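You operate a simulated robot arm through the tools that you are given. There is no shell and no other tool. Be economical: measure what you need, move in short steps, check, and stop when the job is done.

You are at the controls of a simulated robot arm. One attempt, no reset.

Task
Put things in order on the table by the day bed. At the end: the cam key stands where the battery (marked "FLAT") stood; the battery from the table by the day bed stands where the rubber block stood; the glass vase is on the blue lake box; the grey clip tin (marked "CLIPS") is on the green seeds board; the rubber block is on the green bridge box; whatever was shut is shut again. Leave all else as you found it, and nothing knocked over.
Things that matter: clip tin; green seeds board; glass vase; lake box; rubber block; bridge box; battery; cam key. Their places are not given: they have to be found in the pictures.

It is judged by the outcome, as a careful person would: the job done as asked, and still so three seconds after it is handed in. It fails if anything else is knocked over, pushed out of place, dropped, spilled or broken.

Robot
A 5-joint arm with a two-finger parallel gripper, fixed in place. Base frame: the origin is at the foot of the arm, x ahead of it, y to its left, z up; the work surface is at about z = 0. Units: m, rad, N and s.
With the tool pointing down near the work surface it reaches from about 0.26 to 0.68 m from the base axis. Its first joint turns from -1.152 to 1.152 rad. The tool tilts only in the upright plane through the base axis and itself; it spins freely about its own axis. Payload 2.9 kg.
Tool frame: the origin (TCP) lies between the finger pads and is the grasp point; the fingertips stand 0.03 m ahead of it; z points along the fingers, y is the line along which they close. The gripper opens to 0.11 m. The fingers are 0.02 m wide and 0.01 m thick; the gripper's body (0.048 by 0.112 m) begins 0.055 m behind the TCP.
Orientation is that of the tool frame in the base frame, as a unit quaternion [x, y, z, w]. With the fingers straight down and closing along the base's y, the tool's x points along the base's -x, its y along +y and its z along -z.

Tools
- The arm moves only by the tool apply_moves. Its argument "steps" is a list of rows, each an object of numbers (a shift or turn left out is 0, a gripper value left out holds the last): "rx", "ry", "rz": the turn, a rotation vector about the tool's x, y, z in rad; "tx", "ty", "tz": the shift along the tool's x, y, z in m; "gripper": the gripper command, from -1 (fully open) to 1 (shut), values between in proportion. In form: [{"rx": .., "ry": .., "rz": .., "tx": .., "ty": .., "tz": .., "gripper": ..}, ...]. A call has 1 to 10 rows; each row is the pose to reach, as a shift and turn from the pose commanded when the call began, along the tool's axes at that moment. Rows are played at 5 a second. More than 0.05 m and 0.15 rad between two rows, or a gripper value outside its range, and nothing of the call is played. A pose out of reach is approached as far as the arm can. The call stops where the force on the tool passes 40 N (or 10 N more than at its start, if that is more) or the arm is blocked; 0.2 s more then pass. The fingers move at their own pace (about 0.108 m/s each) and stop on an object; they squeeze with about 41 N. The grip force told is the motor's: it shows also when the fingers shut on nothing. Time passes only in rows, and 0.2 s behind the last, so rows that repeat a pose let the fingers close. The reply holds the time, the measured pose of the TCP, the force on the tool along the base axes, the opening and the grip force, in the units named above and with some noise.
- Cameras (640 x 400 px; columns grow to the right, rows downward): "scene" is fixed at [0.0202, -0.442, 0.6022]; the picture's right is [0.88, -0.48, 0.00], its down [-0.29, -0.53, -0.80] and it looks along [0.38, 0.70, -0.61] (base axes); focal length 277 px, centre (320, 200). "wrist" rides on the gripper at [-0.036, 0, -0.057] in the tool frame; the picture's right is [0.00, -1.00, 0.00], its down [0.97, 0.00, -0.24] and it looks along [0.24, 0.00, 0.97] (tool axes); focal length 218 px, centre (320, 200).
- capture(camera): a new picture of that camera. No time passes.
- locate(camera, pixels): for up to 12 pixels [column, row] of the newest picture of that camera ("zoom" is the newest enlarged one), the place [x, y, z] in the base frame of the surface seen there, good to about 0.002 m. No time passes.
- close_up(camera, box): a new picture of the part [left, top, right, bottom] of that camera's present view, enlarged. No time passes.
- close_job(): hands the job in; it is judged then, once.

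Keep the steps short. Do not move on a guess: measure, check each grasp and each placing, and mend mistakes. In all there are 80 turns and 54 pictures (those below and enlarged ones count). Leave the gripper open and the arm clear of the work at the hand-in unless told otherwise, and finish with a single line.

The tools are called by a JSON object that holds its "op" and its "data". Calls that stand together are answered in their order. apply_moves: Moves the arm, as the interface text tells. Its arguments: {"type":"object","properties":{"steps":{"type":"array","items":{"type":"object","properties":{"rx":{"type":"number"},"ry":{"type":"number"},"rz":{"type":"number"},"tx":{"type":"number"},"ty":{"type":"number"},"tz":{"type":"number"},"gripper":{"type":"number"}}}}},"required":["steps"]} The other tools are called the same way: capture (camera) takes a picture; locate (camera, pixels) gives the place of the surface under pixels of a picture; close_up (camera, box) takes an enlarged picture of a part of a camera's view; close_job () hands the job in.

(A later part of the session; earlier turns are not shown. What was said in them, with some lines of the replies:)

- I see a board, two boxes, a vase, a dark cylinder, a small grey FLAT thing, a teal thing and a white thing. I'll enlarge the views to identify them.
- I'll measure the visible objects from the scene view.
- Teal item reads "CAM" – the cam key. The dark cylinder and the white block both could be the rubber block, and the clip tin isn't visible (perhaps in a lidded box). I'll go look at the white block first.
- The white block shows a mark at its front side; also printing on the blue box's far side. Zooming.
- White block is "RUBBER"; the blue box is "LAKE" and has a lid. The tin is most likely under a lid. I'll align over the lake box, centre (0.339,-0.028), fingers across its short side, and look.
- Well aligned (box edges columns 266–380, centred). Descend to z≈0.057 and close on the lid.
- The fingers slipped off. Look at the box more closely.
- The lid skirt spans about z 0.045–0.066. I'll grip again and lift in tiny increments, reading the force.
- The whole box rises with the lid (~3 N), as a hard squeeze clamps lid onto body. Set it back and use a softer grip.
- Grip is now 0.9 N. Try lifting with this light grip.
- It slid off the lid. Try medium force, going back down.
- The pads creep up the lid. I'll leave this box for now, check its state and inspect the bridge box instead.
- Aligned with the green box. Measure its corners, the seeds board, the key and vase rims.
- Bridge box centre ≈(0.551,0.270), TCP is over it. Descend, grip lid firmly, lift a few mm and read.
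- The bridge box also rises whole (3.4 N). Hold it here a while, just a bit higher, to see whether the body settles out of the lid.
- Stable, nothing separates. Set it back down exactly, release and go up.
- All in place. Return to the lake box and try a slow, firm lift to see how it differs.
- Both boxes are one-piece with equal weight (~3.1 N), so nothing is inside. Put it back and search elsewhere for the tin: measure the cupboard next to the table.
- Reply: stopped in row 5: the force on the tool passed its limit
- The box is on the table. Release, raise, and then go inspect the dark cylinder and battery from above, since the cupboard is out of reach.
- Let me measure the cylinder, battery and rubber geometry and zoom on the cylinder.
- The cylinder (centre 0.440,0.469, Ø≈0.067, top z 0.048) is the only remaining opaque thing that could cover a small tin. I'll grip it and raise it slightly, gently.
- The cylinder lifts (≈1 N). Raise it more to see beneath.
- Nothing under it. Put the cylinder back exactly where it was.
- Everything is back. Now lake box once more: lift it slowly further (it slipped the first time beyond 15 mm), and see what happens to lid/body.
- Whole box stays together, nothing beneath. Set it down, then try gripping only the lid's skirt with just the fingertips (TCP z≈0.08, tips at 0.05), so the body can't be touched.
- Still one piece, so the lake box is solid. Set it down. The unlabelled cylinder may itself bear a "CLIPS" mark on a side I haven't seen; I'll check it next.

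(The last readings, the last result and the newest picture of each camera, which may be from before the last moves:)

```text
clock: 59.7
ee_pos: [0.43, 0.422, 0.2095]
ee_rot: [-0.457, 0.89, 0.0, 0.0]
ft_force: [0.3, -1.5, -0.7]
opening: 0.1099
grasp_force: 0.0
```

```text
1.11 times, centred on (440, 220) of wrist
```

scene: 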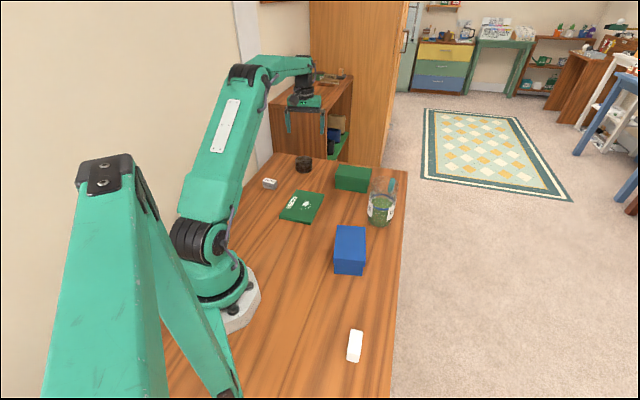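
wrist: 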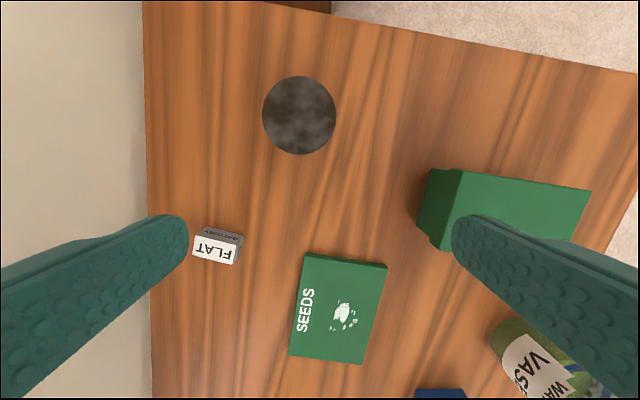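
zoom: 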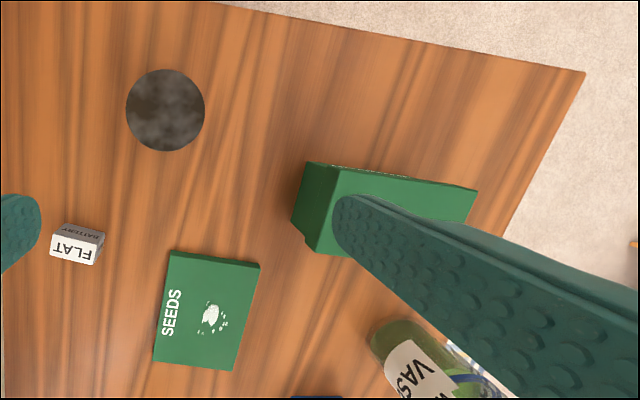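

I'll grip the cylinder, lift it 4 cm and spin it to look at its hidden side.

{"op": "apply_moves", "data": {"steps": [{"tx": -0.022, "ty": 0.0097}, {"tx": -0.044, "ty": 0.0193}, {"tx": -0.044, "ty": 0.0193, "tz": 0.04}, {"tx": -0.044, "ty": 0.0193, "tz": 0.08}, {"tx": -0.044, "ty": 0.0193, "tz": 0.12}, {"tx": -0.044, "ty": 0.0193, "tz": 0.15}, {"tx": -0.044, "ty": 0.0193, "tz": 0.166}, {"tx": -0.044, "ty": 0.0193, "tz": 0.166, "gripper": 0}, {"tx": -0.044, "ty": 0.0193, "tz": 0.166, "gripper": 0}, {"tx": -0.044, "ty": 0.0193, "tz": 0.166, "gripper": 0}]}}

{"op": "apply_moves", "data": {"steps": [{"tz": -0.005}, {"tz": -0.015}, {"tz": -0.025}, {"tz": -0.04, "rz": 0.14}, {"tz": -0.05, "rz": 0.28}, {"tz": -0.06, "rz": 0.42}, {"tz": -0.06, "rz": 0.56}, {"tz": -0.06, "rz": 0.7}, {"tz": -0.06, "rz": 0.84}, {"tz": -0.06, "rz": 0.98}]}}

{"op": "apply_moves", "data": {"steps": [{"rz": 0.14}, {"rz": 0.28}, {"rz": 0.42}, {"rz": 0.56}, {"rz": 0.7}, {"rz": 0.84}, {"rz": 0.98}, {"rz": 1.12}, {"rz": 1.26}, {"rz": 1.4}]}}

{"op": "close_up", "data": {"camera": "scene", "box": [265, 120, 345, 180]}}

```text
clock: 61.9
ee_pos: [0.4419, 0.4717, 0.0434]
ee_rot: [-0.457, 0.89, 0.0, 0.0]
ft_force: [-0.1, 0.3, -0.5]
opening: 0.0689
grasp_force: 41.3
```

```text
clock: 64.1
ee_pos: [0.4418, 0.4703, 0.1049]
ee_rot: [0.018, 1.0, 0.0, 0.0]
ft_force: [-0.7, -0.4, -1.1]
opening: 0.0688
grasp_force: 41.2
```

```text
clock: 66.3
ee_pos: [0.4421, 0.4706, 0.1042]
ee_rot: [0.658, 0.753, -0.001, 0.0]
ft_force: [-0.6, 1.1, -0.7]
opening: 0.0688
grasp_force: 41.0
```

```text
6.67 times, centred on (305, 150) of scene
```

zoom: 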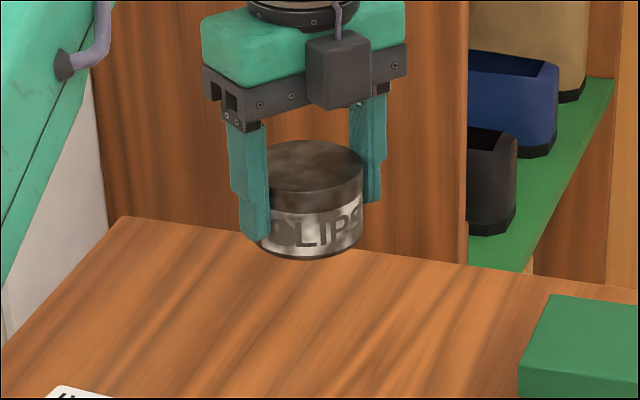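

The cylinder is the clip tin: "CLIPS" is on its hidden side. So no lids to open. Carry it to the seeds board, centre ≈(0.327,0.2415), board top z≈0.013.

{"op": "apply_moves", "data": {"steps": [{"tx": -0.035, "ty": -0.024}, {"tx": -0.07, "ty": -0.048}, {"tx": -0.105, "ty": -0.0725}, {"tx": -0.14, "ty": -0.097}, {"tx": -0.175, "ty": -0.121}, {"tx": -0.211, "ty": -0.145}, {"tx": -0.211, "ty": -0.145}]}}

{"op": "capture", "data": {"camera": "scene"}}

{"op": "locate", "data": {"camera": "scene", "pixels": [[283, 217], [308, 222], [322, 197]]}}

```text
clock: 67.9
ee_pos: [0.3253, 0.2399, 0.1062]
ee_rot: [0.656, 0.755, 0.0, 0.0]
ft_force: [1.1, -0.8, -1.8]
opening: 0.0689
grasp_force: 41.2
```

```text
14 pictures are left
```

scene: 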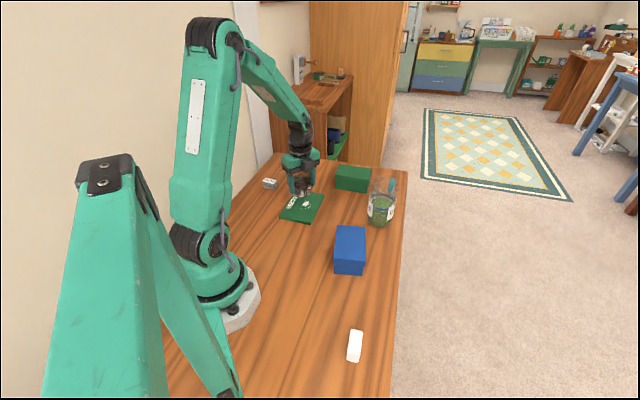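

```text
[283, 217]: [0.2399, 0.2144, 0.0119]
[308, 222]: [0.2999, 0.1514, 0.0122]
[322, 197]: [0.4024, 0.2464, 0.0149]
```

Over the board's centre. Lower until touching.

{"op": "apply_moves", "data": {"steps": [{"tz": 0.015}, {"tz": 0.03}, {"tz": 0.04}, {"tz": 0.044}, {"tz": 0.047}, {"tz": 0.0485}]}}

```text
clock: 69.3
ee_pos: [0.3283, 0.2408, 0.0553]
ee_rot: [0.657, 0.754, 0.0, 0.0]
ft_force: [-0.3, 0.4, 1.0]
opening: 0.0689
grasp_force: 40.9
```

Contact felt. Release and rise.

{"op": "apply_moves", "data": {"steps": [{"tz": 0.001, "gripper": -0.5}, {"tz": 0.001, "gripper": -1}, {"tz": 0.0, "gripper": -1}, {"tz": -0.03}, {"tz": -0.07}, {"tz": -0.11}, {"tz": -0.15}]}}

{"op": "capture", "data": {"camera": "wrist"}}

{"op": "locate", "data": {"camera": "wrist", "pixels": [[320, 200], [320, 250]]}}

```text
clock: 70.9
ee_pos: [0.3258, 0.2392, 0.2079]
ee_rot: [0.656, 0.755, 0.001, 0.001]
ft_force: [0.7, -0.6, 0.4]
opening: 0.1103
grasp_force: 0.1
```

```text
13 pictures are left
```

wrist: 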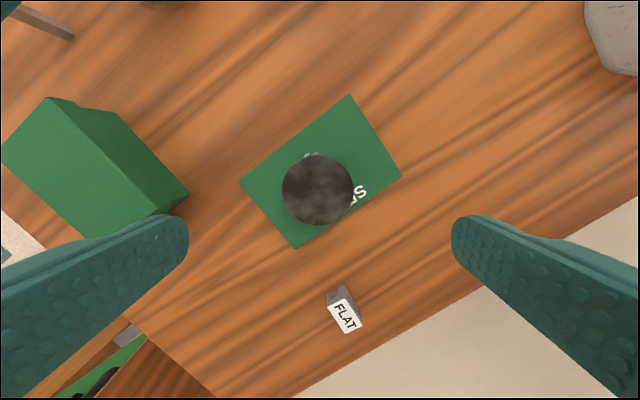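

```text
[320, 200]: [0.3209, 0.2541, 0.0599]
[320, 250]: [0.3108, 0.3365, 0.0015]
```

Tin sits well on the board. Next the rubber block: travel around and look at it from above.

{"op": "apply_moves", "data": {"steps": [{"tx": -0.0385, "ty": -0.0019, "rz": 0.1293}, {"tx": -0.077, "ty": -0.0038, "rz": 0.2586}, {"tx": -0.1155, "ty": -0.0057, "rz": 0.3879}, {"tx": -0.154, "ty": -0.0076, "rz": 0.5171}, {"tx": -0.1926, "ty": -0.0095, "rz": 0.6464}, {"tx": -0.231, "ty": -0.0114, "rz": 0.7757}, {"tx": -0.2696, "ty": -0.0133, "rz": 0.905}]}}

{"op": "apply_moves", "data": {"steps": [{"tx": -0.0407, "ty": 0.0075}, {"tx": -0.0814, "ty": 0.015}, {"tx": -0.122, "ty": 0.0225}, {"tx": -0.1627, "ty": 0.03, "tz": 0.01}, {"tx": -0.2034, "ty": 0.0374, "tz": 0.025}, {"tx": -0.2441, "ty": 0.0449, "tz": 0.04}]}}

{"op": "capture", "data": {"camera": "wrist"}}

```text
clock: 72.5
ee_pos: [0.3515, -0.026, 0.2054]
ee_rot: [0.92, 0.391, 0.0, 0.0]
ft_force: [0.0, 0.1, 0.0]
opening: 0.1101
grasp_force: 0.2
```

```text
clock: 73.9
ee_pos: [0.2153, -0.234, 0.1661]
ee_rot: [0.92, 0.392, 0.0, 0.0]
ft_force: [-0.1, -0.4, -1.1]
opening: 0.1101
grasp_force: 0.1
```

```text
12 pictures are left
```

wrist: 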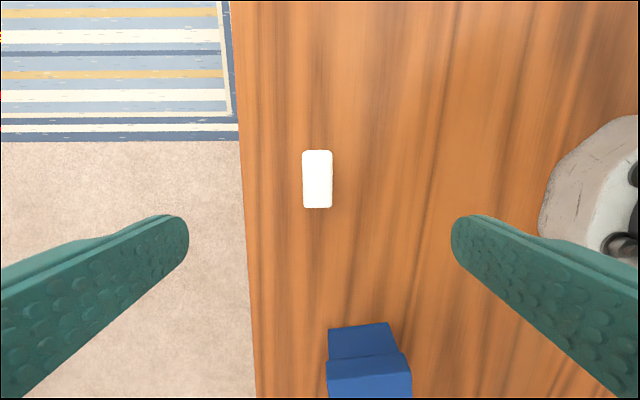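

Rubber block is aligned (columns 303–332, rows 151–208). Measure its corners.

{"op": "locate", "data": {"camera": "wrist", "pixels": [[305, 154], [330, 154], [306, 205], [330, 205], [317, 180], [340, 180]]}}

```text
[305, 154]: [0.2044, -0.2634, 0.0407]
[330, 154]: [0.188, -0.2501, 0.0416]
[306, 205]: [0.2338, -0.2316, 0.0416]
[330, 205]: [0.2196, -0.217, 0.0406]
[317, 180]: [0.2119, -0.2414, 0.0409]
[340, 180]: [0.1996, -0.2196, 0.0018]
```

Block centre (0.2115,-0.2405), top z 0.041. Descend and grip.

{"op": "apply_moves", "data": {"steps": [{"tx": -0.007, "ty": 0.002, "tz": 0.03}, {"tx": -0.007, "ty": 0.002, "tz": 0.07}, {"tx": -0.007, "ty": 0.002, "tz": 0.105}, {"tx": -0.007, "ty": 0.002, "tz": 0.13}, {"tx": -0.007, "ty": 0.002, "tz": 0.13}, {"tx": -0.007, "ty": 0.002, "tz": 0.13, "gripper": 1}, {"tx": -0.007, "ty": 0.002, "tz": 0.13, "gripper": 1}, {"tx": -0.007, "ty": 0.002, "tz": 0.13, "gripper": 1}, {"tx": -0.007, "ty": 0.002, "tz": 0.13, "gripper": 1}]}}

{"op": "apply_moves", "data": {"steps": [{"tz": -0.005}, {"tz": -0.015}, {"tz": -0.03}, {"tz": -0.06}, {"tz": -0.09}, {"tz": -0.12}, {"tz": -0.15}, {"tz": -0.18}]}}

```text
clock: 75.9
ee_pos: [0.2119, -0.2412, 0.0365]
ee_rot: [0.92, 0.392, 0.0, 0.0]
ft_force: [-0.2, 0.4, 0.4]
opening: 0.0251
grasp_force: 41.2
```

```text
clock: 77.7
ee_pos: [0.2099, -0.2424, 0.2161]
ee_rot: [0.92, 0.392, 0.0, 0.0]
ft_force: [1.0, -0.1, -1.1]
opening: 0.025
grasp_force: 41.0
```

Held. Carry it over to the bridge box (0.551,0.2695).

{"op": "apply_moves", "data": {"steps": [{"tx": 0.0431, "ty": -0.0078}, {"tx": 0.0862, "ty": -0.0155}, {"tx": 0.1293, "ty": -0.0233}, {"tx": 0.1723, "ty": -0.0311}, {"tx": 0.2154, "ty": -0.0389}, {"tx": 0.2585, "ty": -0.0466}, {"tx": 0.3016, "ty": -0.0544}]}}

{"op": "apply_moves", "data": {"steps": [{"tx": 0.0431, "ty": -0.0078}, {"tx": 0.0862, "ty": -0.0155}, {"tx": 0.1293, "ty": -0.0233}, {"tx": 0.1723, "ty": -0.0311}, {"tx": 0.2154, "ty": -0.0389}, {"tx": 0.2585, "ty": -0.0466}, {"tx": 0.3016, "ty": -0.0544}, {"tx": 0.3016, "ty": -0.0544}]}}

```text
clock: 79.3
ee_pos: [0.3807, 0.0128, 0.2171]
ee_rot: [0.92, 0.392, 0.0, 0.001]
ft_force: [0.3, -0.5, -0.7]
opening: 0.0253
grasp_force: 40.9
```

```text
clock: 81.1
ee_pos: [0.5494, 0.2693, 0.2147]
ee_rot: [0.92, 0.391, 0.0, 0.0]
ft_force: [0.4, 0.4, -0.3]
opening: 0.0252
grasp_force: 40.8
```

Over the box. Lower until contact at z≈0.103.

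{"op": "apply_moves", "data": {"steps": [{"tz": 0.04}, {"tz": 0.08}, {"tz": 0.1}, {"tz": 0.106}, {"tz": 0.11}, {"tz": 0.112}, {"tz": 0.113}]}}

```text
clock: 82.7
ee_pos: [0.5505, 0.2697, 0.1025]
ee_rot: [0.92, 0.392, -0.001, 0.0]
ft_force: [0.2, -0.2, 0.0]
opening: 0.0254
grasp_force: 41.0
```

At the contact height. Release gently and rise.

{"op": "apply_moves", "data": {"steps": [{"tz": 0.0005, "gripper": 0.3}, {"tz": 0.0005, "gripper": 0.0}, {"tz": 0.0005, "gripper": -0.2}, {"tz": -0.03}, {"tz": -0.06}, {"tz": -0.09}]}}

{"op": "close_up", "data": {"camera": "scene", "box": [240, 130, 420, 250]}}

```text
clock: 84.1
ee_pos: [0.5502, 0.2693, 0.1946]
ee_rot: [0.92, 0.391, 0.001, 0.0]
ft_force: [0.7, -0.3, 0.3]
opening: 0.0659
grasp_force: 0.2
```

```text
3.33 times, centred on (330, 190) of scene
```

zoom: 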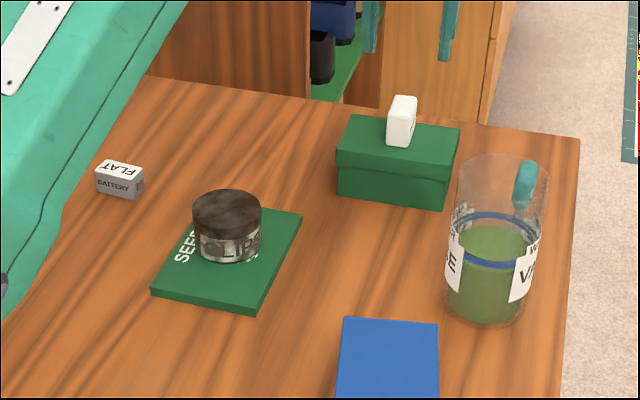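

Rubber block is on the bridge box. Now to the battery: move above (0.27,0.408) and look.

{"op": "apply_moves", "data": {"steps": [{"tx": -0.0094, "ty": -0.0298, "rz": -0.149}, {"tx": -0.0188, "ty": -0.0596, "rz": -0.298}, {"tx": -0.0282, "ty": -0.0894, "rz": -0.447}, {"tx": -0.0376, "ty": -0.1192, "rz": -0.596}, {"tx": -0.047, "ty": -0.149, "rz": -0.745}, {"tx": -0.0565, "ty": -0.1789, "rz": -0.894}, {"tx": -0.0659, "ty": -0.2087, "rz": -1.043}, {"tx": -0.0753, "ty": -0.2385, "rz": -1.192}, {"tx": -0.0847, "ty": -0.2683, "rz": -1.341, "gripper": -1}, {"tx": -0.0941, "ty": -0.2981, "tz": 0.03, "rz": -1.49, "gripper": -1}]}}

{"op": "capture", "data": {"camera": "wrist"}}

```text
clock: 86.3
ee_pos: [0.2698, 0.4113, 0.1635]
ee_rot: [0.41, 0.912, 0.0, 0.0]
ft_force: [0.3, 0.1, 0.2]
opening: 0.11
grasp_force: 0.0
```

```text
10 pictures are left
```

wrist: 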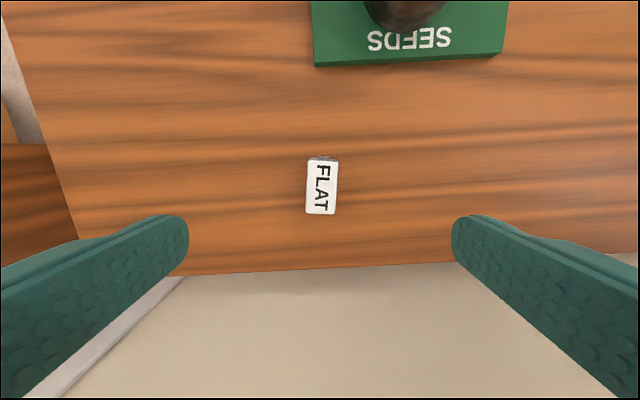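

Battery nearly aligned (long side slightly skewed). Measure corners.

{"op": "locate", "data": {"camera": "wrist", "pixels": [[309, 161], [336, 163], [307, 212], [333, 213], [321, 187]]}}

```text
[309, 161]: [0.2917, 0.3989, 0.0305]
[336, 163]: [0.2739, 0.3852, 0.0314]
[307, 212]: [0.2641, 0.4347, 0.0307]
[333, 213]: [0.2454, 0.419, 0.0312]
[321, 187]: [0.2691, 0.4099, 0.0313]
```

Battery centre (0.2688,0.4095), height 0.031. Small turn, descend and grip.

{"op": "apply_moves", "data": {"steps": [{"tx": -0.0007, "ty": -0.002, "rz": 0.035}, {"tx": -0.0007, "ty": -0.002, "rz": 0.035, "tz": 0.04}, {"tx": -0.0007, "ty": -0.002, "rz": 0.035, "tz": 0.08}, {"tx": -0.0007, "ty": -0.002, "rz": 0.035, "tz": 0.11}, {"tx": -0.0007, "ty": -0.002, "rz": 0.035, "tz": 0.1285}, {"tx": -0.0007, "ty": -0.002, "rz": 0.035, "tz": 0.1285}, {"tx": -0.0007, "ty": -0.002, "rz": 0.035, "tz": 0.1285, "gripper": 1}, {"tx": -0.0007, "ty": -0.002, "rz": 0.035, "tz": 0.1285, "gripper": 1}, {"tx": -0.0007, "ty": -0.002, "rz": 0.035, "tz": 0.1285, "gripper": 1}, {"tx": -0.0007, "ty": -0.002, "rz": 0.035, "tz": 0.1285, "gripper": 1}]}}

{"op": "apply_moves", "data": {"steps": [{"tz": -0.005}, {"tz": -0.015}, {"tz": -0.03}, {"tz": -0.06}, {"tz": -0.09}, {"tz": -0.12}, {"tz": -0.15}, {"tz": -0.18}]}}

```text
clock: 88.5
ee_pos: [0.2699, 0.4067, 0.0347]
ee_rot: [0.427, 0.904, 0.0, 0.0]
ft_force: [0.4, 0.2, 0.1]
opening: 0.0269
grasp_force: 41.4
```

```text
clock: 90.3
ee_pos: [0.2686, 0.4054, 0.2145]
ee_rot: [0.427, 0.904, -0.001, -0.001]
ft_force: [0.4, -0.2, -1.0]
opening: 0.0266
grasp_force: 40.6
```

Held. Carry it round the base to the rubber's old spot.

{"op": "apply_moves", "data": {"steps": [{"tx": -0.0412, "ty": -0.0208, "rz": 0.145}, {"tx": -0.0824, "ty": -0.0417, "rz": 0.29}, {"tx": -0.1236, "ty": -0.0625, "rz": 0.435}, {"tx": -0.1648, "ty": -0.0833, "rz": 0.58}, {"tx": -0.2061, "ty": -0.1042, "rz": 0.725}, {"tx": -0.2473, "ty": -0.125, "rz": 0.87}, {"tx": -0.2885, "ty": -0.1458, "rz": 1.015}, {"tx": -0.3297, "ty": -0.1667, "rz": 1.16}, {"tx": -0.3709, "ty": -0.1875, "rz": 1.305}]}}

{"op": "apply_moves", "data": {"steps": [{"tx": -0.0406, "ty": 0.0025, "rz": 0.05}, {"tx": -0.0812, "ty": 0.005, "rz": 0.1}, {"tx": -0.1218, "ty": 0.0075, "rz": 0.15}, {"tx": -0.1624, "ty": 0.01, "rz": 0.15}, {"tx": -0.203, "ty": 0.0125, "rz": 0.15}, {"tx": -0.2436, "ty": 0.015, "rz": 0.15}, {"tx": -0.2842, "ty": 0.0175, "rz": 0.15}, {"tx": -0.2842, "ty": 0.0175, "rz": 0.15}]}}

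```text
clock: 92.3
ee_pos: [0.3613, -0.001, 0.2136]
ee_rot: [0.889, 0.459, 0.001, 0.0]
ft_force: [-0.1, -0.4, -0.9]
opening: 0.0268
grasp_force: 41.6
```

```text
clock: 94.1
ee_pos: [0.2115, -0.2419, 0.2169]
ee_rot: [0.92, 0.391, 0.0, 0.001]
ft_force: [-0.3, -0.5, -1.3]
opening: 0.0268
grasp_force: 40.9
```

Lower to the table.

{"op": "apply_moves", "data": {"steps": [{"tz": 0.045}, {"tz": 0.09}, {"tz": 0.13}, {"tz": 0.16}, {"tz": 0.172}, {"tz": 0.177}, {"tz": 0.18}]}}

{"op": "apply_moves", "data": {"steps": [{"gripper": 0.3}, {"gripper": 0.0}, {"gripper": -0.2}, {"tz": -0.03}, {"tz": -0.07}, {"tz": -0.11}, {"tz": -0.15}, {"tz": -0.18}]}}

{"op": "capture", "data": {"camera": "wrist"}}

{"op": "locate", "data": {"camera": "wrist", "pixels": [[317, 185], [317, 195]]}}

```text
clock: 95.7
ee_pos: [0.211, -0.2411, 0.0359]
ee_rot: [0.92, 0.391, 0.0, -0.001]
ft_force: [-1.3, 3.0, 10.4]
opening: 0.0269
grasp_force: 40.8
```

```text
clock: 97.5
ee_pos: [0.2108, -0.2415, 0.2157]
ee_rot: [0.92, 0.392, 0.0, -0.001]
ft_force: [0.4, 0.6, -0.4]
opening: 0.066
grasp_force: 0.1
```

```text
9 pictures are left
```

wrist: 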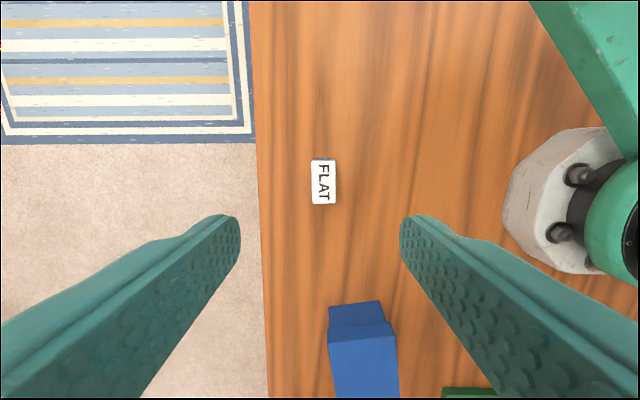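

```text
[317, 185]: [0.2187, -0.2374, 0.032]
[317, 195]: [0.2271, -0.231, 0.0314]
```

Battery is in place. Next the cam key at ≈(0.604,0.134): go above it, high over the vase, to look.

{"op": "apply_moves", "data": {"steps": [{"tx": 0.0453, "ty": 0.0019, "tz": -0.015}, {"tx": 0.0905, "ty": 0.0038, "tz": -0.03}, {"tx": 0.1358, "ty": 0.0057, "tz": -0.04}, {"tx": 0.181, "ty": 0.0076, "tz": -0.04}, {"tx": 0.2263, "ty": 0.0095, "tz": -0.04}, {"tx": 0.2716, "ty": 0.0114, "tz": -0.04}]}}

{"op": "apply_moves", "data": {"steps": [{"tx": 0.0453, "ty": 0.0019}, {"tx": 0.0905, "ty": 0.0038}, {"tx": 0.1358, "ty": 0.0057}, {"tx": 0.181, "ty": 0.0076}, {"tx": 0.2263, "ty": 0.0095, "gripper": -0.2}, {"tx": 0.2716, "ty": 0.0114, "tz": 0.03}]}}

{"op": "capture", "data": {"camera": "wrist"}}

```text
clock: 98.9
ee_pos: [0.4052, -0.0509, 0.2537]
ee_rot: [0.92, 0.391, 0.0, 0.0]
ft_force: [0.4, -0.1, 0.5]
opening: 0.0661
grasp_force: 0.1
```

```text
refused: row 6 steps farther than a row can; nothing moved
```

```text
8 pictures are left
```

wrist: 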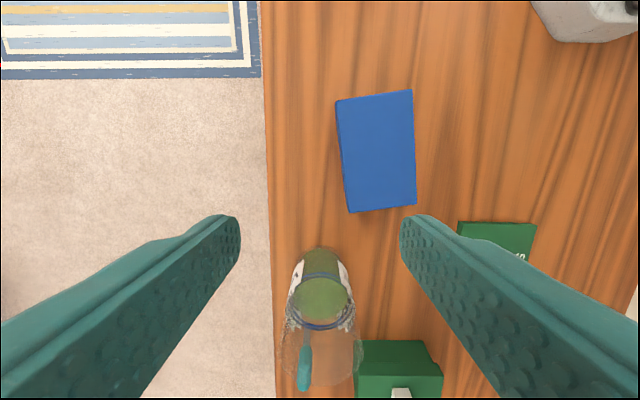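

One row was too long. The view is useful though: measure the lake box top corners and the vase here, then redo the move in smaller rows.

{"op": "locate", "data": {"camera": "wrist", "pixels": [[339, 104], [409, 94], [414, 203], [352, 210], [322, 249], [322, 300], [295, 275], [347, 275]]}}

{"op": "apply_moves", "data": {"steps": [{"tx": 0.0453, "ty": 0.0019}, {"tx": 0.0905, "ty": 0.0038}, {"tx": 0.1358, "ty": 0.0057}, {"tx": 0.181, "ty": 0.0076}, {"tx": 0.2263, "ty": 0.0095}, {"tx": 0.2716, "ty": 0.0114}, {"tx": 0.2716, "ty": 0.0114, "tz": 0.04}]}}

{"op": "capture", "data": {"camera": "wrist"}}

```text
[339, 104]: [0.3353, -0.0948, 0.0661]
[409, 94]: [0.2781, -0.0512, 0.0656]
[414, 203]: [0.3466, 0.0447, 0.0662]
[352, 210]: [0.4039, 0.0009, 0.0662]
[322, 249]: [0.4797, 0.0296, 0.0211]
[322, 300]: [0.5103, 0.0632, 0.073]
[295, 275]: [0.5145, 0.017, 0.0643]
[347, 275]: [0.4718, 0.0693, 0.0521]
```

```text
clock: 100.5
ee_pos: [0.6017, 0.1345, 0.2119]
ee_rot: [0.92, 0.392, 0.0, 0.0]
ft_force: [0.8, -0.1, -0.7]
opening: 0.0662
grasp_force: 0.0
```

```text
7 pictures are left
```

wrist: 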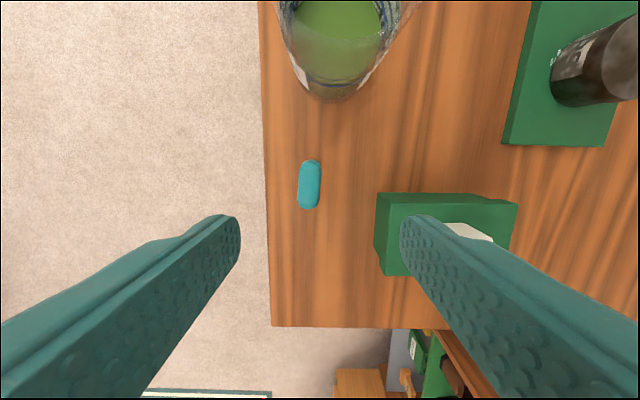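

The key's head: columns 298–320, rows 160–208. Measure it, and the vase rim.

{"op": "locate", "data": {"camera": "wrist", "pixels": [[309, 163], [310, 205], [300, 185], [319, 183], [309, 184], [335, 30], [335, 95], [335, 60], [292, 60], [375, 65]]}}

{"op": "close_up", "data": {"camera": "scene", "box": [350, 160, 420, 240]}}

```text
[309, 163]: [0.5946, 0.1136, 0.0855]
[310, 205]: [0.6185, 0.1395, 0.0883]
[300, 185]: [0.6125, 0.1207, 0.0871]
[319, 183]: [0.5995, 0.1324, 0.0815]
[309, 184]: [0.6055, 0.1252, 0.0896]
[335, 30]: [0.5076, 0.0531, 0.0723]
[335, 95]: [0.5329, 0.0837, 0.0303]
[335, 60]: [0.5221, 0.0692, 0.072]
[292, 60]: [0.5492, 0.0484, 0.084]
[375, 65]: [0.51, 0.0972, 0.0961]
```

```text
5.00 times, centred on (385, 200) of scene
```

zoom: 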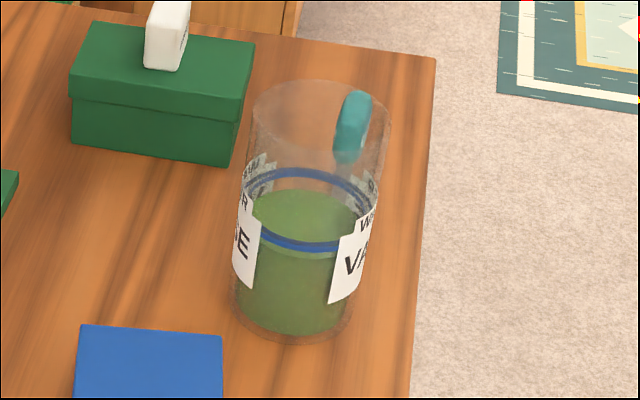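

Key head centre (0.606,0.1265), top z 0.09, thickness ≈0.018 along the closing line. Align, descend and close in steps.

{"op": "apply_moves", "data": {"steps": [{"tx": -0.0027, "ty": 0.0086}, {"tx": -0.0027, "ty": 0.0086, "tz": 0.04}, {"tx": -0.0027, "ty": 0.0086, "tz": 0.08}, {"tx": -0.0027, "ty": 0.0086, "tz": 0.11}, {"tx": -0.0027, "ty": 0.0086, "tz": 0.136}, {"tx": -0.0027, "ty": 0.0086, "tz": 0.136, "gripper": 0.2}, {"tx": -0.0027, "ty": 0.0086, "tz": 0.136, "gripper": 0.5}, {"tx": -0.0027, "ty": 0.0086, "tz": 0.136, "gripper": 0.6}, {"tx": -0.0027, "ty": 0.0086, "tz": 0.136, "gripper": 1}, {"tx": -0.0027, "ty": 0.0086, "tz": 0.136, "gripper": 1}]}}

{"op": "apply_moves", "data": {"steps": [{"tz": -0.005}, {"tz": -0.015}, {"tz": -0.03}, {"tz": -0.05}, {"tz": -0.08}, {"tz": -0.11}, {"tz": -0.13}]}}

{"op": "close_up", "data": {"camera": "scene", "box": [345, 90, 435, 170]}}

```text
clock: 102.7
ee_pos: [0.6083, 0.1268, 0.0761]
ee_rot: [0.92, 0.392, 0.0, 0.002]
ft_force: [-0.7, -1.0, -0.5]
opening: 0.0195
grasp_force: 41.1
```

```text
clock: 104.3
ee_pos: [0.6096, 0.1256, 0.2091]
ee_rot: [0.92, 0.392, 0.0, 0.0]
ft_force: [-0.5, 0.4, -1.1]
opening: 0.0197
grasp_force: 41.0
```

```text
5.00 times, centred on (390, 130) of scene
```

zoom: 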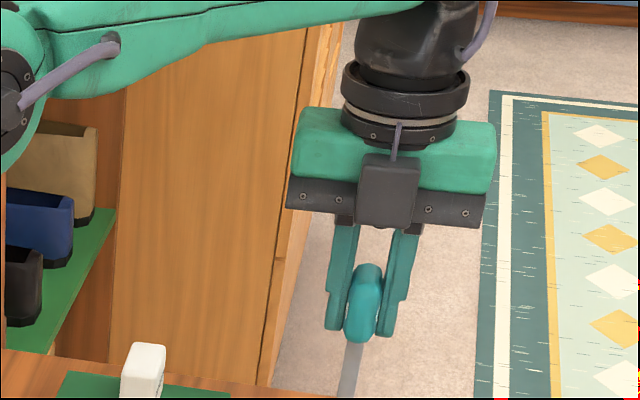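

The key is held upright. Carry it to the battery's old spot (0.269,0.4095), raising slightly first.

{"op": "apply_moves", "data": {"steps": [{"tx": -0.003, "ty": -0.0441, "tz": -0.012}, {"tx": -0.0061, "ty": -0.0882, "tz": -0.02}, {"tx": -0.0092, "ty": -0.1324, "tz": -0.02}, {"tx": -0.0122, "ty": -0.1765, "tz": -0.02}, {"tx": -0.0152, "ty": -0.2206, "tz": -0.02}, {"tx": -0.0183, "ty": -0.2647, "tz": -0.02}, {"tx": -0.0214, "ty": -0.3088, "tz": -0.02}, {"tx": -0.0244, "ty": -0.353, "tz": -0.01}, {"tx": -0.0274, "ty": -0.3971, "tz": 0.0}, {"tx": -0.0305, "ty": -0.4412, "tz": 0.0}]}}

{"op": "apply_moves", "data": {"steps": [{"tz": 0.03}, {"tz": 0.06}, {"tz": 0.09}, {"tz": 0.11}, {"tz": 0.12}, {"tz": 0.125}, {"tz": 0.128}, {"tz": 0.13}]}}

```text
clock: 106.5
ee_pos: [0.3738, 0.3048, 0.2159]
ee_rot: [0.918, 0.398, 0.0, 0.001]
ft_force: [0.4, 0.2, -0.9]
opening: 0.0194
grasp_force: 41.2
out of reach, approached as far as the arm can: row 7, 8, 9, 10
```

```text
clock: 108.3
ee_pos: [0.3792, 0.3074, 0.0865]
ee_rot: [0.919, 0.394, 0.004, -0.002]
ft_force: [-2.4, -1.7, 34.0]
opening: 0.0193
grasp_force: 41.0
```

The spin limit stopped the carry early and I lowered onto the board's edge. Raise at once and check.

{"op": "apply_moves", "data": {"steps": [{"tz": -0.01}, {"tz": -0.03}, {"tz": -0.06}, {"tz": -0.09}, {"tz": -0.12}]}}

{"op": "close_up", "data": {"camera": "scene", "box": [250, 100, 370, 240]}}

```text
clock: 109.5
ee_pos: [0.3775, 0.3058, 0.2041]
ee_rot: [0.919, 0.394, 0.0, 0.0]
ft_force: [0.2, -0.2, 0.4]
opening: 0.0193
grasp_force: 41.5
```

```text
2.86 times, centred on (310, 170) of scene
```

zoom: 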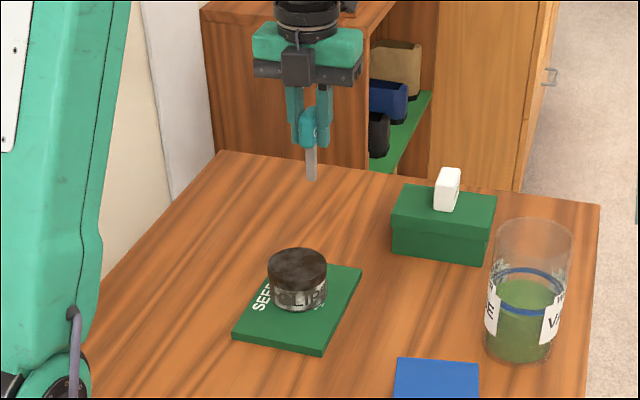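

Nothing disturbed; key still held upright. Unwind the wrist a little and see where the pose settles.

{"op": "apply_moves", "data": {"steps": [{"rz": -0.06}, {"rz": -0.12}, {"rz": -0.18}, {"rz": -0.24}, {"rz": -0.3}, {"rz": -0.36}, {"rz": -0.42}, {"rz": -0.48}, {"rz": -0.54}, {"rz": -0.6}]}}

```text
clock: 111.7
ee_pos: [0.3769, 0.3071, 0.2032]
ee_rot: [0.762, 0.647, 0.001, 0.0]
ft_force: [0.1, -0.5, -1.2]
opening: 0.0194
grasp_force: 41.2
```

Pose follows. Now move to the battery spot while turning to the battery's orientation.

{"op": "apply_moves", "data": {"steps": [{"tx": 0.012, "ty": -0.0176, "rz": -0.1214}, {"tx": 0.0239, "ty": -0.0352, "rz": -0.2429}, {"tx": 0.0359, "ty": -0.0528, "rz": -0.3643}, {"tx": 0.0478, "ty": -0.0704, "rz": -0.4857}, {"tx": 0.0598, "ty": -0.088, "rz": -0.6071}, {"tx": 0.0717, "ty": -0.1056, "rz": -0.7286}, {"tx": 0.0837, "ty": -0.1232, "rz": -0.85}, {"tx": 0.0837, "ty": -0.1232, "rz": -0.85}]}}

{"op": "close_up", "data": {"camera": "scene", "box": [230, 90, 330, 210]}}

```text
clock: 113.5
ee_pos: [0.2691, 0.4102, 0.2054]
ee_rot: [0.428, 0.904, 0.0, 0.0]
ft_force: [-0.3, 0.3, -2.2]
opening: 0.0194
grasp_force: 41.1
```

```text
3.33 times, centred on (280, 150) of scene
```

zoom: 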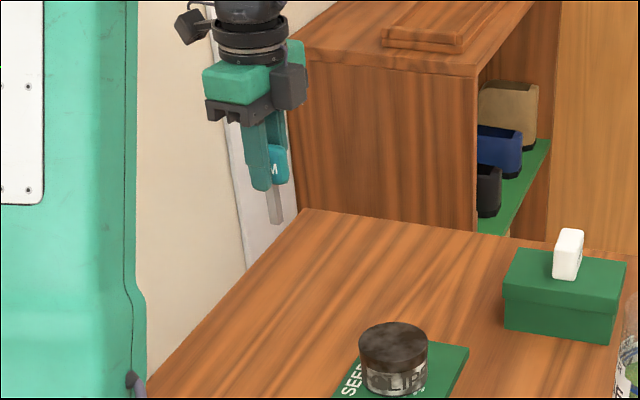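

Check the stem's straightness by locating points on it.

{"op": "locate", "data": {"camera": "zoom", "pixels": [[273, 190], [275, 200], [276, 208], [278, 218], [279, 222], [272, 170]]}}

```text
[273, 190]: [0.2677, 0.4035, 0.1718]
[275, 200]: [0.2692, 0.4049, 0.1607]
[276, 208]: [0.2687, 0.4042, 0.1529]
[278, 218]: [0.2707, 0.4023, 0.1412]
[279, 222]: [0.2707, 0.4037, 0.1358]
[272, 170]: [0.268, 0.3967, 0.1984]
```

Stem is about vertical, with its foot ≈0.072 below the TCP. Lower to just above the table.

{"op": "apply_moves", "data": {"steps": [{"tz": 0.03}, {"tz": 0.06}, {"tz": 0.09}, {"tz": 0.115}, {"tz": 0.124}, {"tz": 0.128}, {"tz": 0.128}]}}

{"op": "apply_moves", "data": {"steps": [{"tz": 0.001}, {"tz": 0.001}]}}

```text
clock: 115.1
ee_pos: [0.2704, 0.4096, 0.0763]
ee_rot: [0.429, 0.903, -0.001, 0.0]
ft_force: [-0.5, 0.1, -1.4]
opening: 0.0195
grasp_force: 41.1
```

```text
clock: 115.7
ee_pos: [0.2708, 0.409, 0.0752]
ee_rot: [0.429, 0.903, 0.0, 0.0]
ft_force: [0.5, 0.3, 1.0]
opening: 0.0193
grasp_force: 41.7
```

{"op": "apply_moves", "data": {"steps": [{"tz": 0.001}, {"tz": 0.001}, {"tz": 0.001}]}}

```text
clock: 116.5
ee_pos: [0.2718, 0.4089, 0.0759]
ee_rot: [0.429, 0.903, 0.001, 0.0]
ft_force: [-5.4, -3.4, 16.1]
opening: 0.0193
grasp_force: 40.4
```

Firm contact; the grip height matches the original, so the key didn't slip. Back off 1 mm, then open slowly.

{"op": "apply_moves", "data": {"steps": [{"tz": -0.001}, {"tz": -0.001}]}}

{"op": "apply_moves", "data": {"steps": [{"gripper": 0.62}, {"gripper": 0.58}, {"gripper": 0.5}, {"gripper": 0.3}, {"gripper": 0.0}, {"gripper": 0.0}]}}

{"op": "close_up", "data": {"camera": "scene", "box": [220, 110, 340, 210]}}

```text
clock: 117.1
ee_pos: [0.2713, 0.4088, 0.0758]
ee_rot: [0.429, 0.903, 0.0, 0.0]
ft_force: [-0.6, -0.7, 14.2]
opening: 0.0198
grasp_force: 40.7
```

```text
clock: 118.5
ee_pos: [0.2704, 0.4091, 0.0737]
ee_rot: [0.428, 0.904, 0.001, 0.0]
ft_force: [-0.2, -0.3, 0.9]
opening: 0.055
grasp_force: 0.1
```

```text
4.00 times, centred on (280, 160) of scene
```

zoom: 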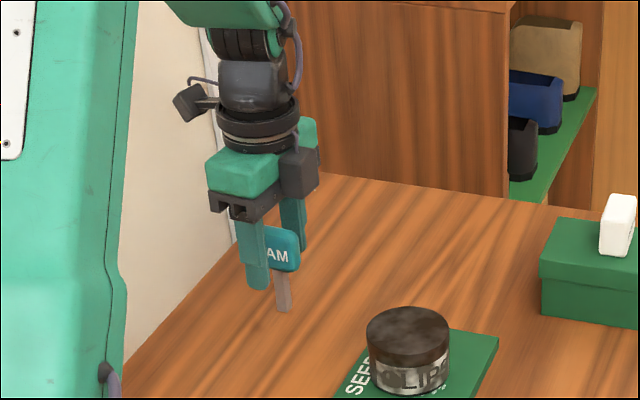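

The key stands on its own. Rise straight up, then go high to the vase (centre ≈0.5075,0.0565), opening the gripper.

{"op": "apply_moves", "data": {"steps": [{"tz": -0.02}, {"tz": -0.05}, {"tz": -0.09}, {"tz": -0.13}, {"tz": -0.17}]}}

{"op": "apply_moves", "data": {"steps": [{"tx": -0.0423, "ty": -0.0041}, {"tx": -0.0845, "ty": -0.0082}, {"tx": -0.1268, "ty": -0.0123}, {"tx": -0.1691, "ty": -0.0164}, {"tx": -0.2114, "ty": -0.0206}, {"tx": -0.2536, "ty": -0.0247, "gripper": -1}, {"tx": -0.2959, "ty": -0.0288, "gripper": -1}, {"tx": -0.3382, "ty": -0.0329, "gripper": -1}, {"tx": -0.3804, "ty": -0.037, "gripper": -1}, {"tx": -0.4227, "ty": -0.0411, "gripper": -1}]}}

{"op": "capture", "data": {"camera": "wrist"}}

```text
clock: 119.7
ee_pos: [0.2741, 0.4092, 0.2441]
ee_rot: [0.429, 0.903, 0.0, 0.0]
ft_force: [0.3, -0.2, 0.6]
opening: 0.0547
grasp_force: 0.0
```

```text
clock: 121.9
ee_pos: [0.5077, 0.0552, 0.2453]
ee_rot: [0.428, 0.904, -0.001, 0.0]
ft_force: [0.3, -0.2, 0.8]
opening: 0.1101
grasp_force: 0.0
```

```text
1 pictures are left
```

wrist: 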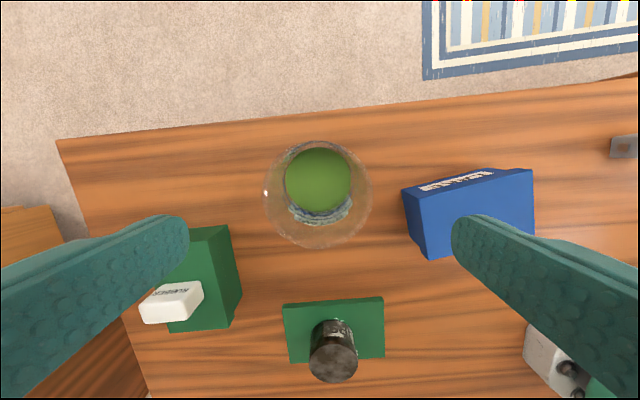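

The vase is centred between the fingers (rim columns 263–372). Measure rim and water points.

{"op": "locate", "data": {"camera": "wrist", "pixels": [[265, 195], [370, 195], [318, 246], [318, 142], [318, 180], [287, 180], [350, 180]]}}

```text
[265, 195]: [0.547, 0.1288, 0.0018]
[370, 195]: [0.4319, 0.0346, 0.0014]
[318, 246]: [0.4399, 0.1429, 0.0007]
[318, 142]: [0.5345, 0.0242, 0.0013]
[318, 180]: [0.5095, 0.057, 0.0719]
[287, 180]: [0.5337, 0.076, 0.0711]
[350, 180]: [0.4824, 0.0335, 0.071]
```

Centre confirmed (0.508,0.055); rim ≈0.14. Descend to z≈0.108 and close.

{"op": "apply_moves", "data": {"steps": [{"tz": 0.03}, {"tz": 0.06}, {"tz": 0.09}, {"tz": 0.11}, {"tz": 0.125}, {"tz": 0.137}, {"tz": 0.137}]}}

{"op": "apply_moves", "data": {"steps": [{"gripper": -0.3}, {"gripper": -0.2}, {"gripper": 0}, {"gripper": 0}, {"gripper": 0}]}}

```text
clock: 123.5
ee_pos: [0.505, 0.0557, 0.1083]
ee_rot: [0.43, 0.903, 0.001, 0.0]
ft_force: [0.1, 0.3, 0.5]
opening: 0.1101
grasp_force: 0.0
```

```text
clock: 124.7
ee_pos: [0.5059, 0.0558, 0.1087]
ee_rot: [0.428, 0.904, 0.0, 0.0]
ft_force: [0.9, 2.3, 1.0]
opening: 0.0769
grasp_force: 18.1
```

Gripped at 0.077. Hold briefly, then lift slowly a little and check.

{"op": "apply_moves", "data": {"steps": [{"gripper": 0}, {"gripper": 0}, {"tz": -0.002}, {"tz": -0.005}, {"tz": -0.01}, {"tz": -0.015}, {"tz": -0.02}, {"tz": -0.02}]}}

```text
clock: 126.5
ee_pos: [0.5048, 0.0563, 0.1271]
ee_rot: [0.428, 0.904, 0.0, -0.001]
ft_force: [-0.4, -0.4, -6.1]
opening: 0.0771
grasp_force: 17.6
```

Vase lifted (6 N), grip steady. Raise further, gently.

{"op": "apply_moves", "data": {"steps": [{"tz": -0.004}, {"tz": -0.012}, {"tz": -0.022}, {"tz": -0.032}, {"tz": -0.042}, {"tz": -0.052}, {"tz": -0.06}, {"tz": -0.067}, {"tz": -0.07}, {"tz": -0.07}]}}

```text
clock: 128.7
ee_pos: [0.5064, 0.0544, 0.1985]
ee_rot: [0.429, 0.903, 0.0, 0.0]
ft_force: [-0.8, 0.3, -4.9]
opening: 0.0771
grasp_force: 18.0
```

Steady. Glide slowly over the lake box (0.341,-0.025).

{"op": "apply_moves", "data": {"steps": [{"tx": 0.0013, "ty": -0.0054}, {"tx": 0.0044, "ty": -0.018}, {"tx": 0.0089, "ty": -0.036}, {"tx": 0.0142, "ty": -0.0575}, {"tx": 0.02, "ty": -0.0809}, {"tx": 0.0258, "ty": -0.1043}, {"tx": 0.0315, "ty": -0.1277}, {"tx": 0.0369, "ty": -0.1492}, {"tx": 0.0413, "ty": -0.1672}, {"tx": 0.0444, "ty": -0.1798}]}}

{"op": "apply_moves", "data": {"steps": [{"tz": 0}, {"tz": 0.004}, {"tz": 0.008}, {"tz": 0.013}, {"tz": 0.017}, {"tz": 0.02}, {"tz": 0.02}]}}

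```text
clock: 130.9
ee_pos: [0.3373, -0.0242, 0.1971]
ee_rot: [0.43, 0.903, 0.0, 0.0]
ft_force: [0.6, 0.1, -5.6]
opening: 0.0772
grasp_force: 17.7
```

```text
clock: 132.5
ee_pos: [0.3385, -0.0233, 0.1758]
ee_rot: [0.429, 0.904, 0.0, 0.001]
ft_force: [-0.5, -0.2, -5.2]
opening: 0.077
grasp_force: 18.2
```

Expected contact near z≈0.1745. Step 1–2 mm.

{"op": "apply_moves", "data": {"steps": [{"tz": 0.001}, {"tz": 0.001}]}}

{"op": "apply_moves", "data": {"steps": [{"tz": 0.001}, {"tz": 0.001}]}}

```text
clock: 133.1
ee_pos: [0.3378, -0.0234, 0.1753]
ee_rot: [0.429, 0.903, 0.0, 0.0]
ft_force: [-0.1, 0.3, -5.2]
opening: 0.077
grasp_force: 18.2
```

```text
clock: 133.7
ee_pos: [0.3389, -0.0234, 0.1744]
ee_rot: [0.429, 0.903, 0.0, 0.0]
ft_force: [-0.5, 0.6, -5.1]
opening: 0.0771
grasp_force: 17.5
```

{"op": "apply_moves", "data": {"steps": [{"tz": 0.001}, {"tz": 0.001}]}}

{"op": "apply_moves", "data": {"steps": [{"tz": 0.001}, {"tz": 0.001}]}}

```text
clock: 134.3
ee_pos: [0.3374, -0.0239, 0.174]
ee_rot: [0.429, 0.903, -0.001, 0.001]
ft_force: [-0.5, 0.0, -4.5]
opening: 0.0769
grasp_force: 17.7
```

```text
clock: 134.9
ee_pos: [0.3383, -0.024, 0.1738]
ee_rot: [0.429, 0.903, 0.0, 0.0]
ft_force: [-1.6, 0.4, 0.9]
opening: 0.077
grasp_force: 17.6
```

Contact: the force went from −5 to +1 N. Open slowly, hold, then rise straight up.

{"op": "apply_moves", "data": {"steps": [{"gripper": -0.38}, {"gripper": -0.42}, {"gripper": -0.5}, {"gripper": -0.7}, {"gripper": -1}, {"gripper": -1}]}}

{"op": "apply_moves", "data": {"steps": [{"tz": -0.02}, {"tz": -0.05}, {"tz": -0.08}, {"tz": -0.11}, {"tz": -0.13}]}}

```text
clock: 136.3
ee_pos: [0.3384, -0.0239, 0.174]
ee_rot: [0.429, 0.903, 0.0, 0.0]
ft_force: [-0.6, -1.3, 0.0]
opening: 0.1102
grasp_force: 0.1
```

```text
clock: 137.5
ee_pos: [0.3378, -0.0239, 0.3034]
ee_rot: [0.429, 0.903, 0.0, -0.001]
ft_force: [0.4, 0.6, 0.4]
opening: 0.1101
grasp_force: 0.1
```

Free and above. Move aside, back near the start pose, and take the last picture.

{"op": "apply_moves", "data": {"steps": [{"tx": 0.0097, "ty": 0.0339, "tz": -0.01}, {"tx": 0.0193, "ty": 0.0677, "tz": -0.02}, {"tx": 0.029, "ty": 0.1016, "tz": -0.03}, {"tx": 0.0387, "ty": 0.1355, "tz": -0.03}, {"tx": 0.0483, "ty": 0.1693, "tz": -0.03}, {"tx": 0.058, "ty": 0.2032, "tz": -0.03}]}}

{"op": "capture", "data": {"camera": "scene"}}

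{"op": "locate", "data": {"camera": "scene", "pixels": [[355, 350], [354, 338], [268, 170], [270, 183], [303, 197], [350, 232], [352, 165]]}}

```text
clock: 138.9
ee_pos: [0.461, 0.1504, 0.3329]
ee_rot: [0.43, 0.903, 0.0, 0.0]
ft_force: [1.1, 0.0, -0.2]
opening: 0.1098
grasp_force: 0.1
```

```text
0 pictures are left
```

scene: 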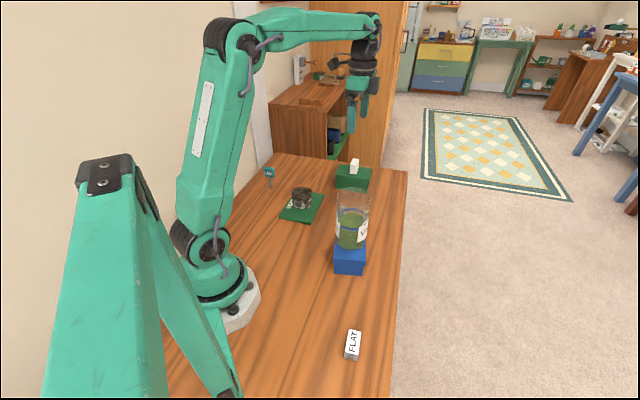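

```text
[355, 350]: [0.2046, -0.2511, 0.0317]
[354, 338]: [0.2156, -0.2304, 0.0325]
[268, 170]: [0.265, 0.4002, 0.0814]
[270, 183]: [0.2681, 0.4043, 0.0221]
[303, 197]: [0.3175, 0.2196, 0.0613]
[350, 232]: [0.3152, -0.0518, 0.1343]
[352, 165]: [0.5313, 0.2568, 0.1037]
```

Everything is in place: the key stands at (0.268,0.404), the battery is on the rubber's old spot, the vase is on the lake box, the tin is on the board and the rubber is on the bridge box. Handing in.

{"op": "close_job", "data": {}}

```text
The job is handed in.
```

All five items are in the places you asked for and still standing in the last picture; nothing had to be opened, and the job is handed in with the gripper open and the arm clear.
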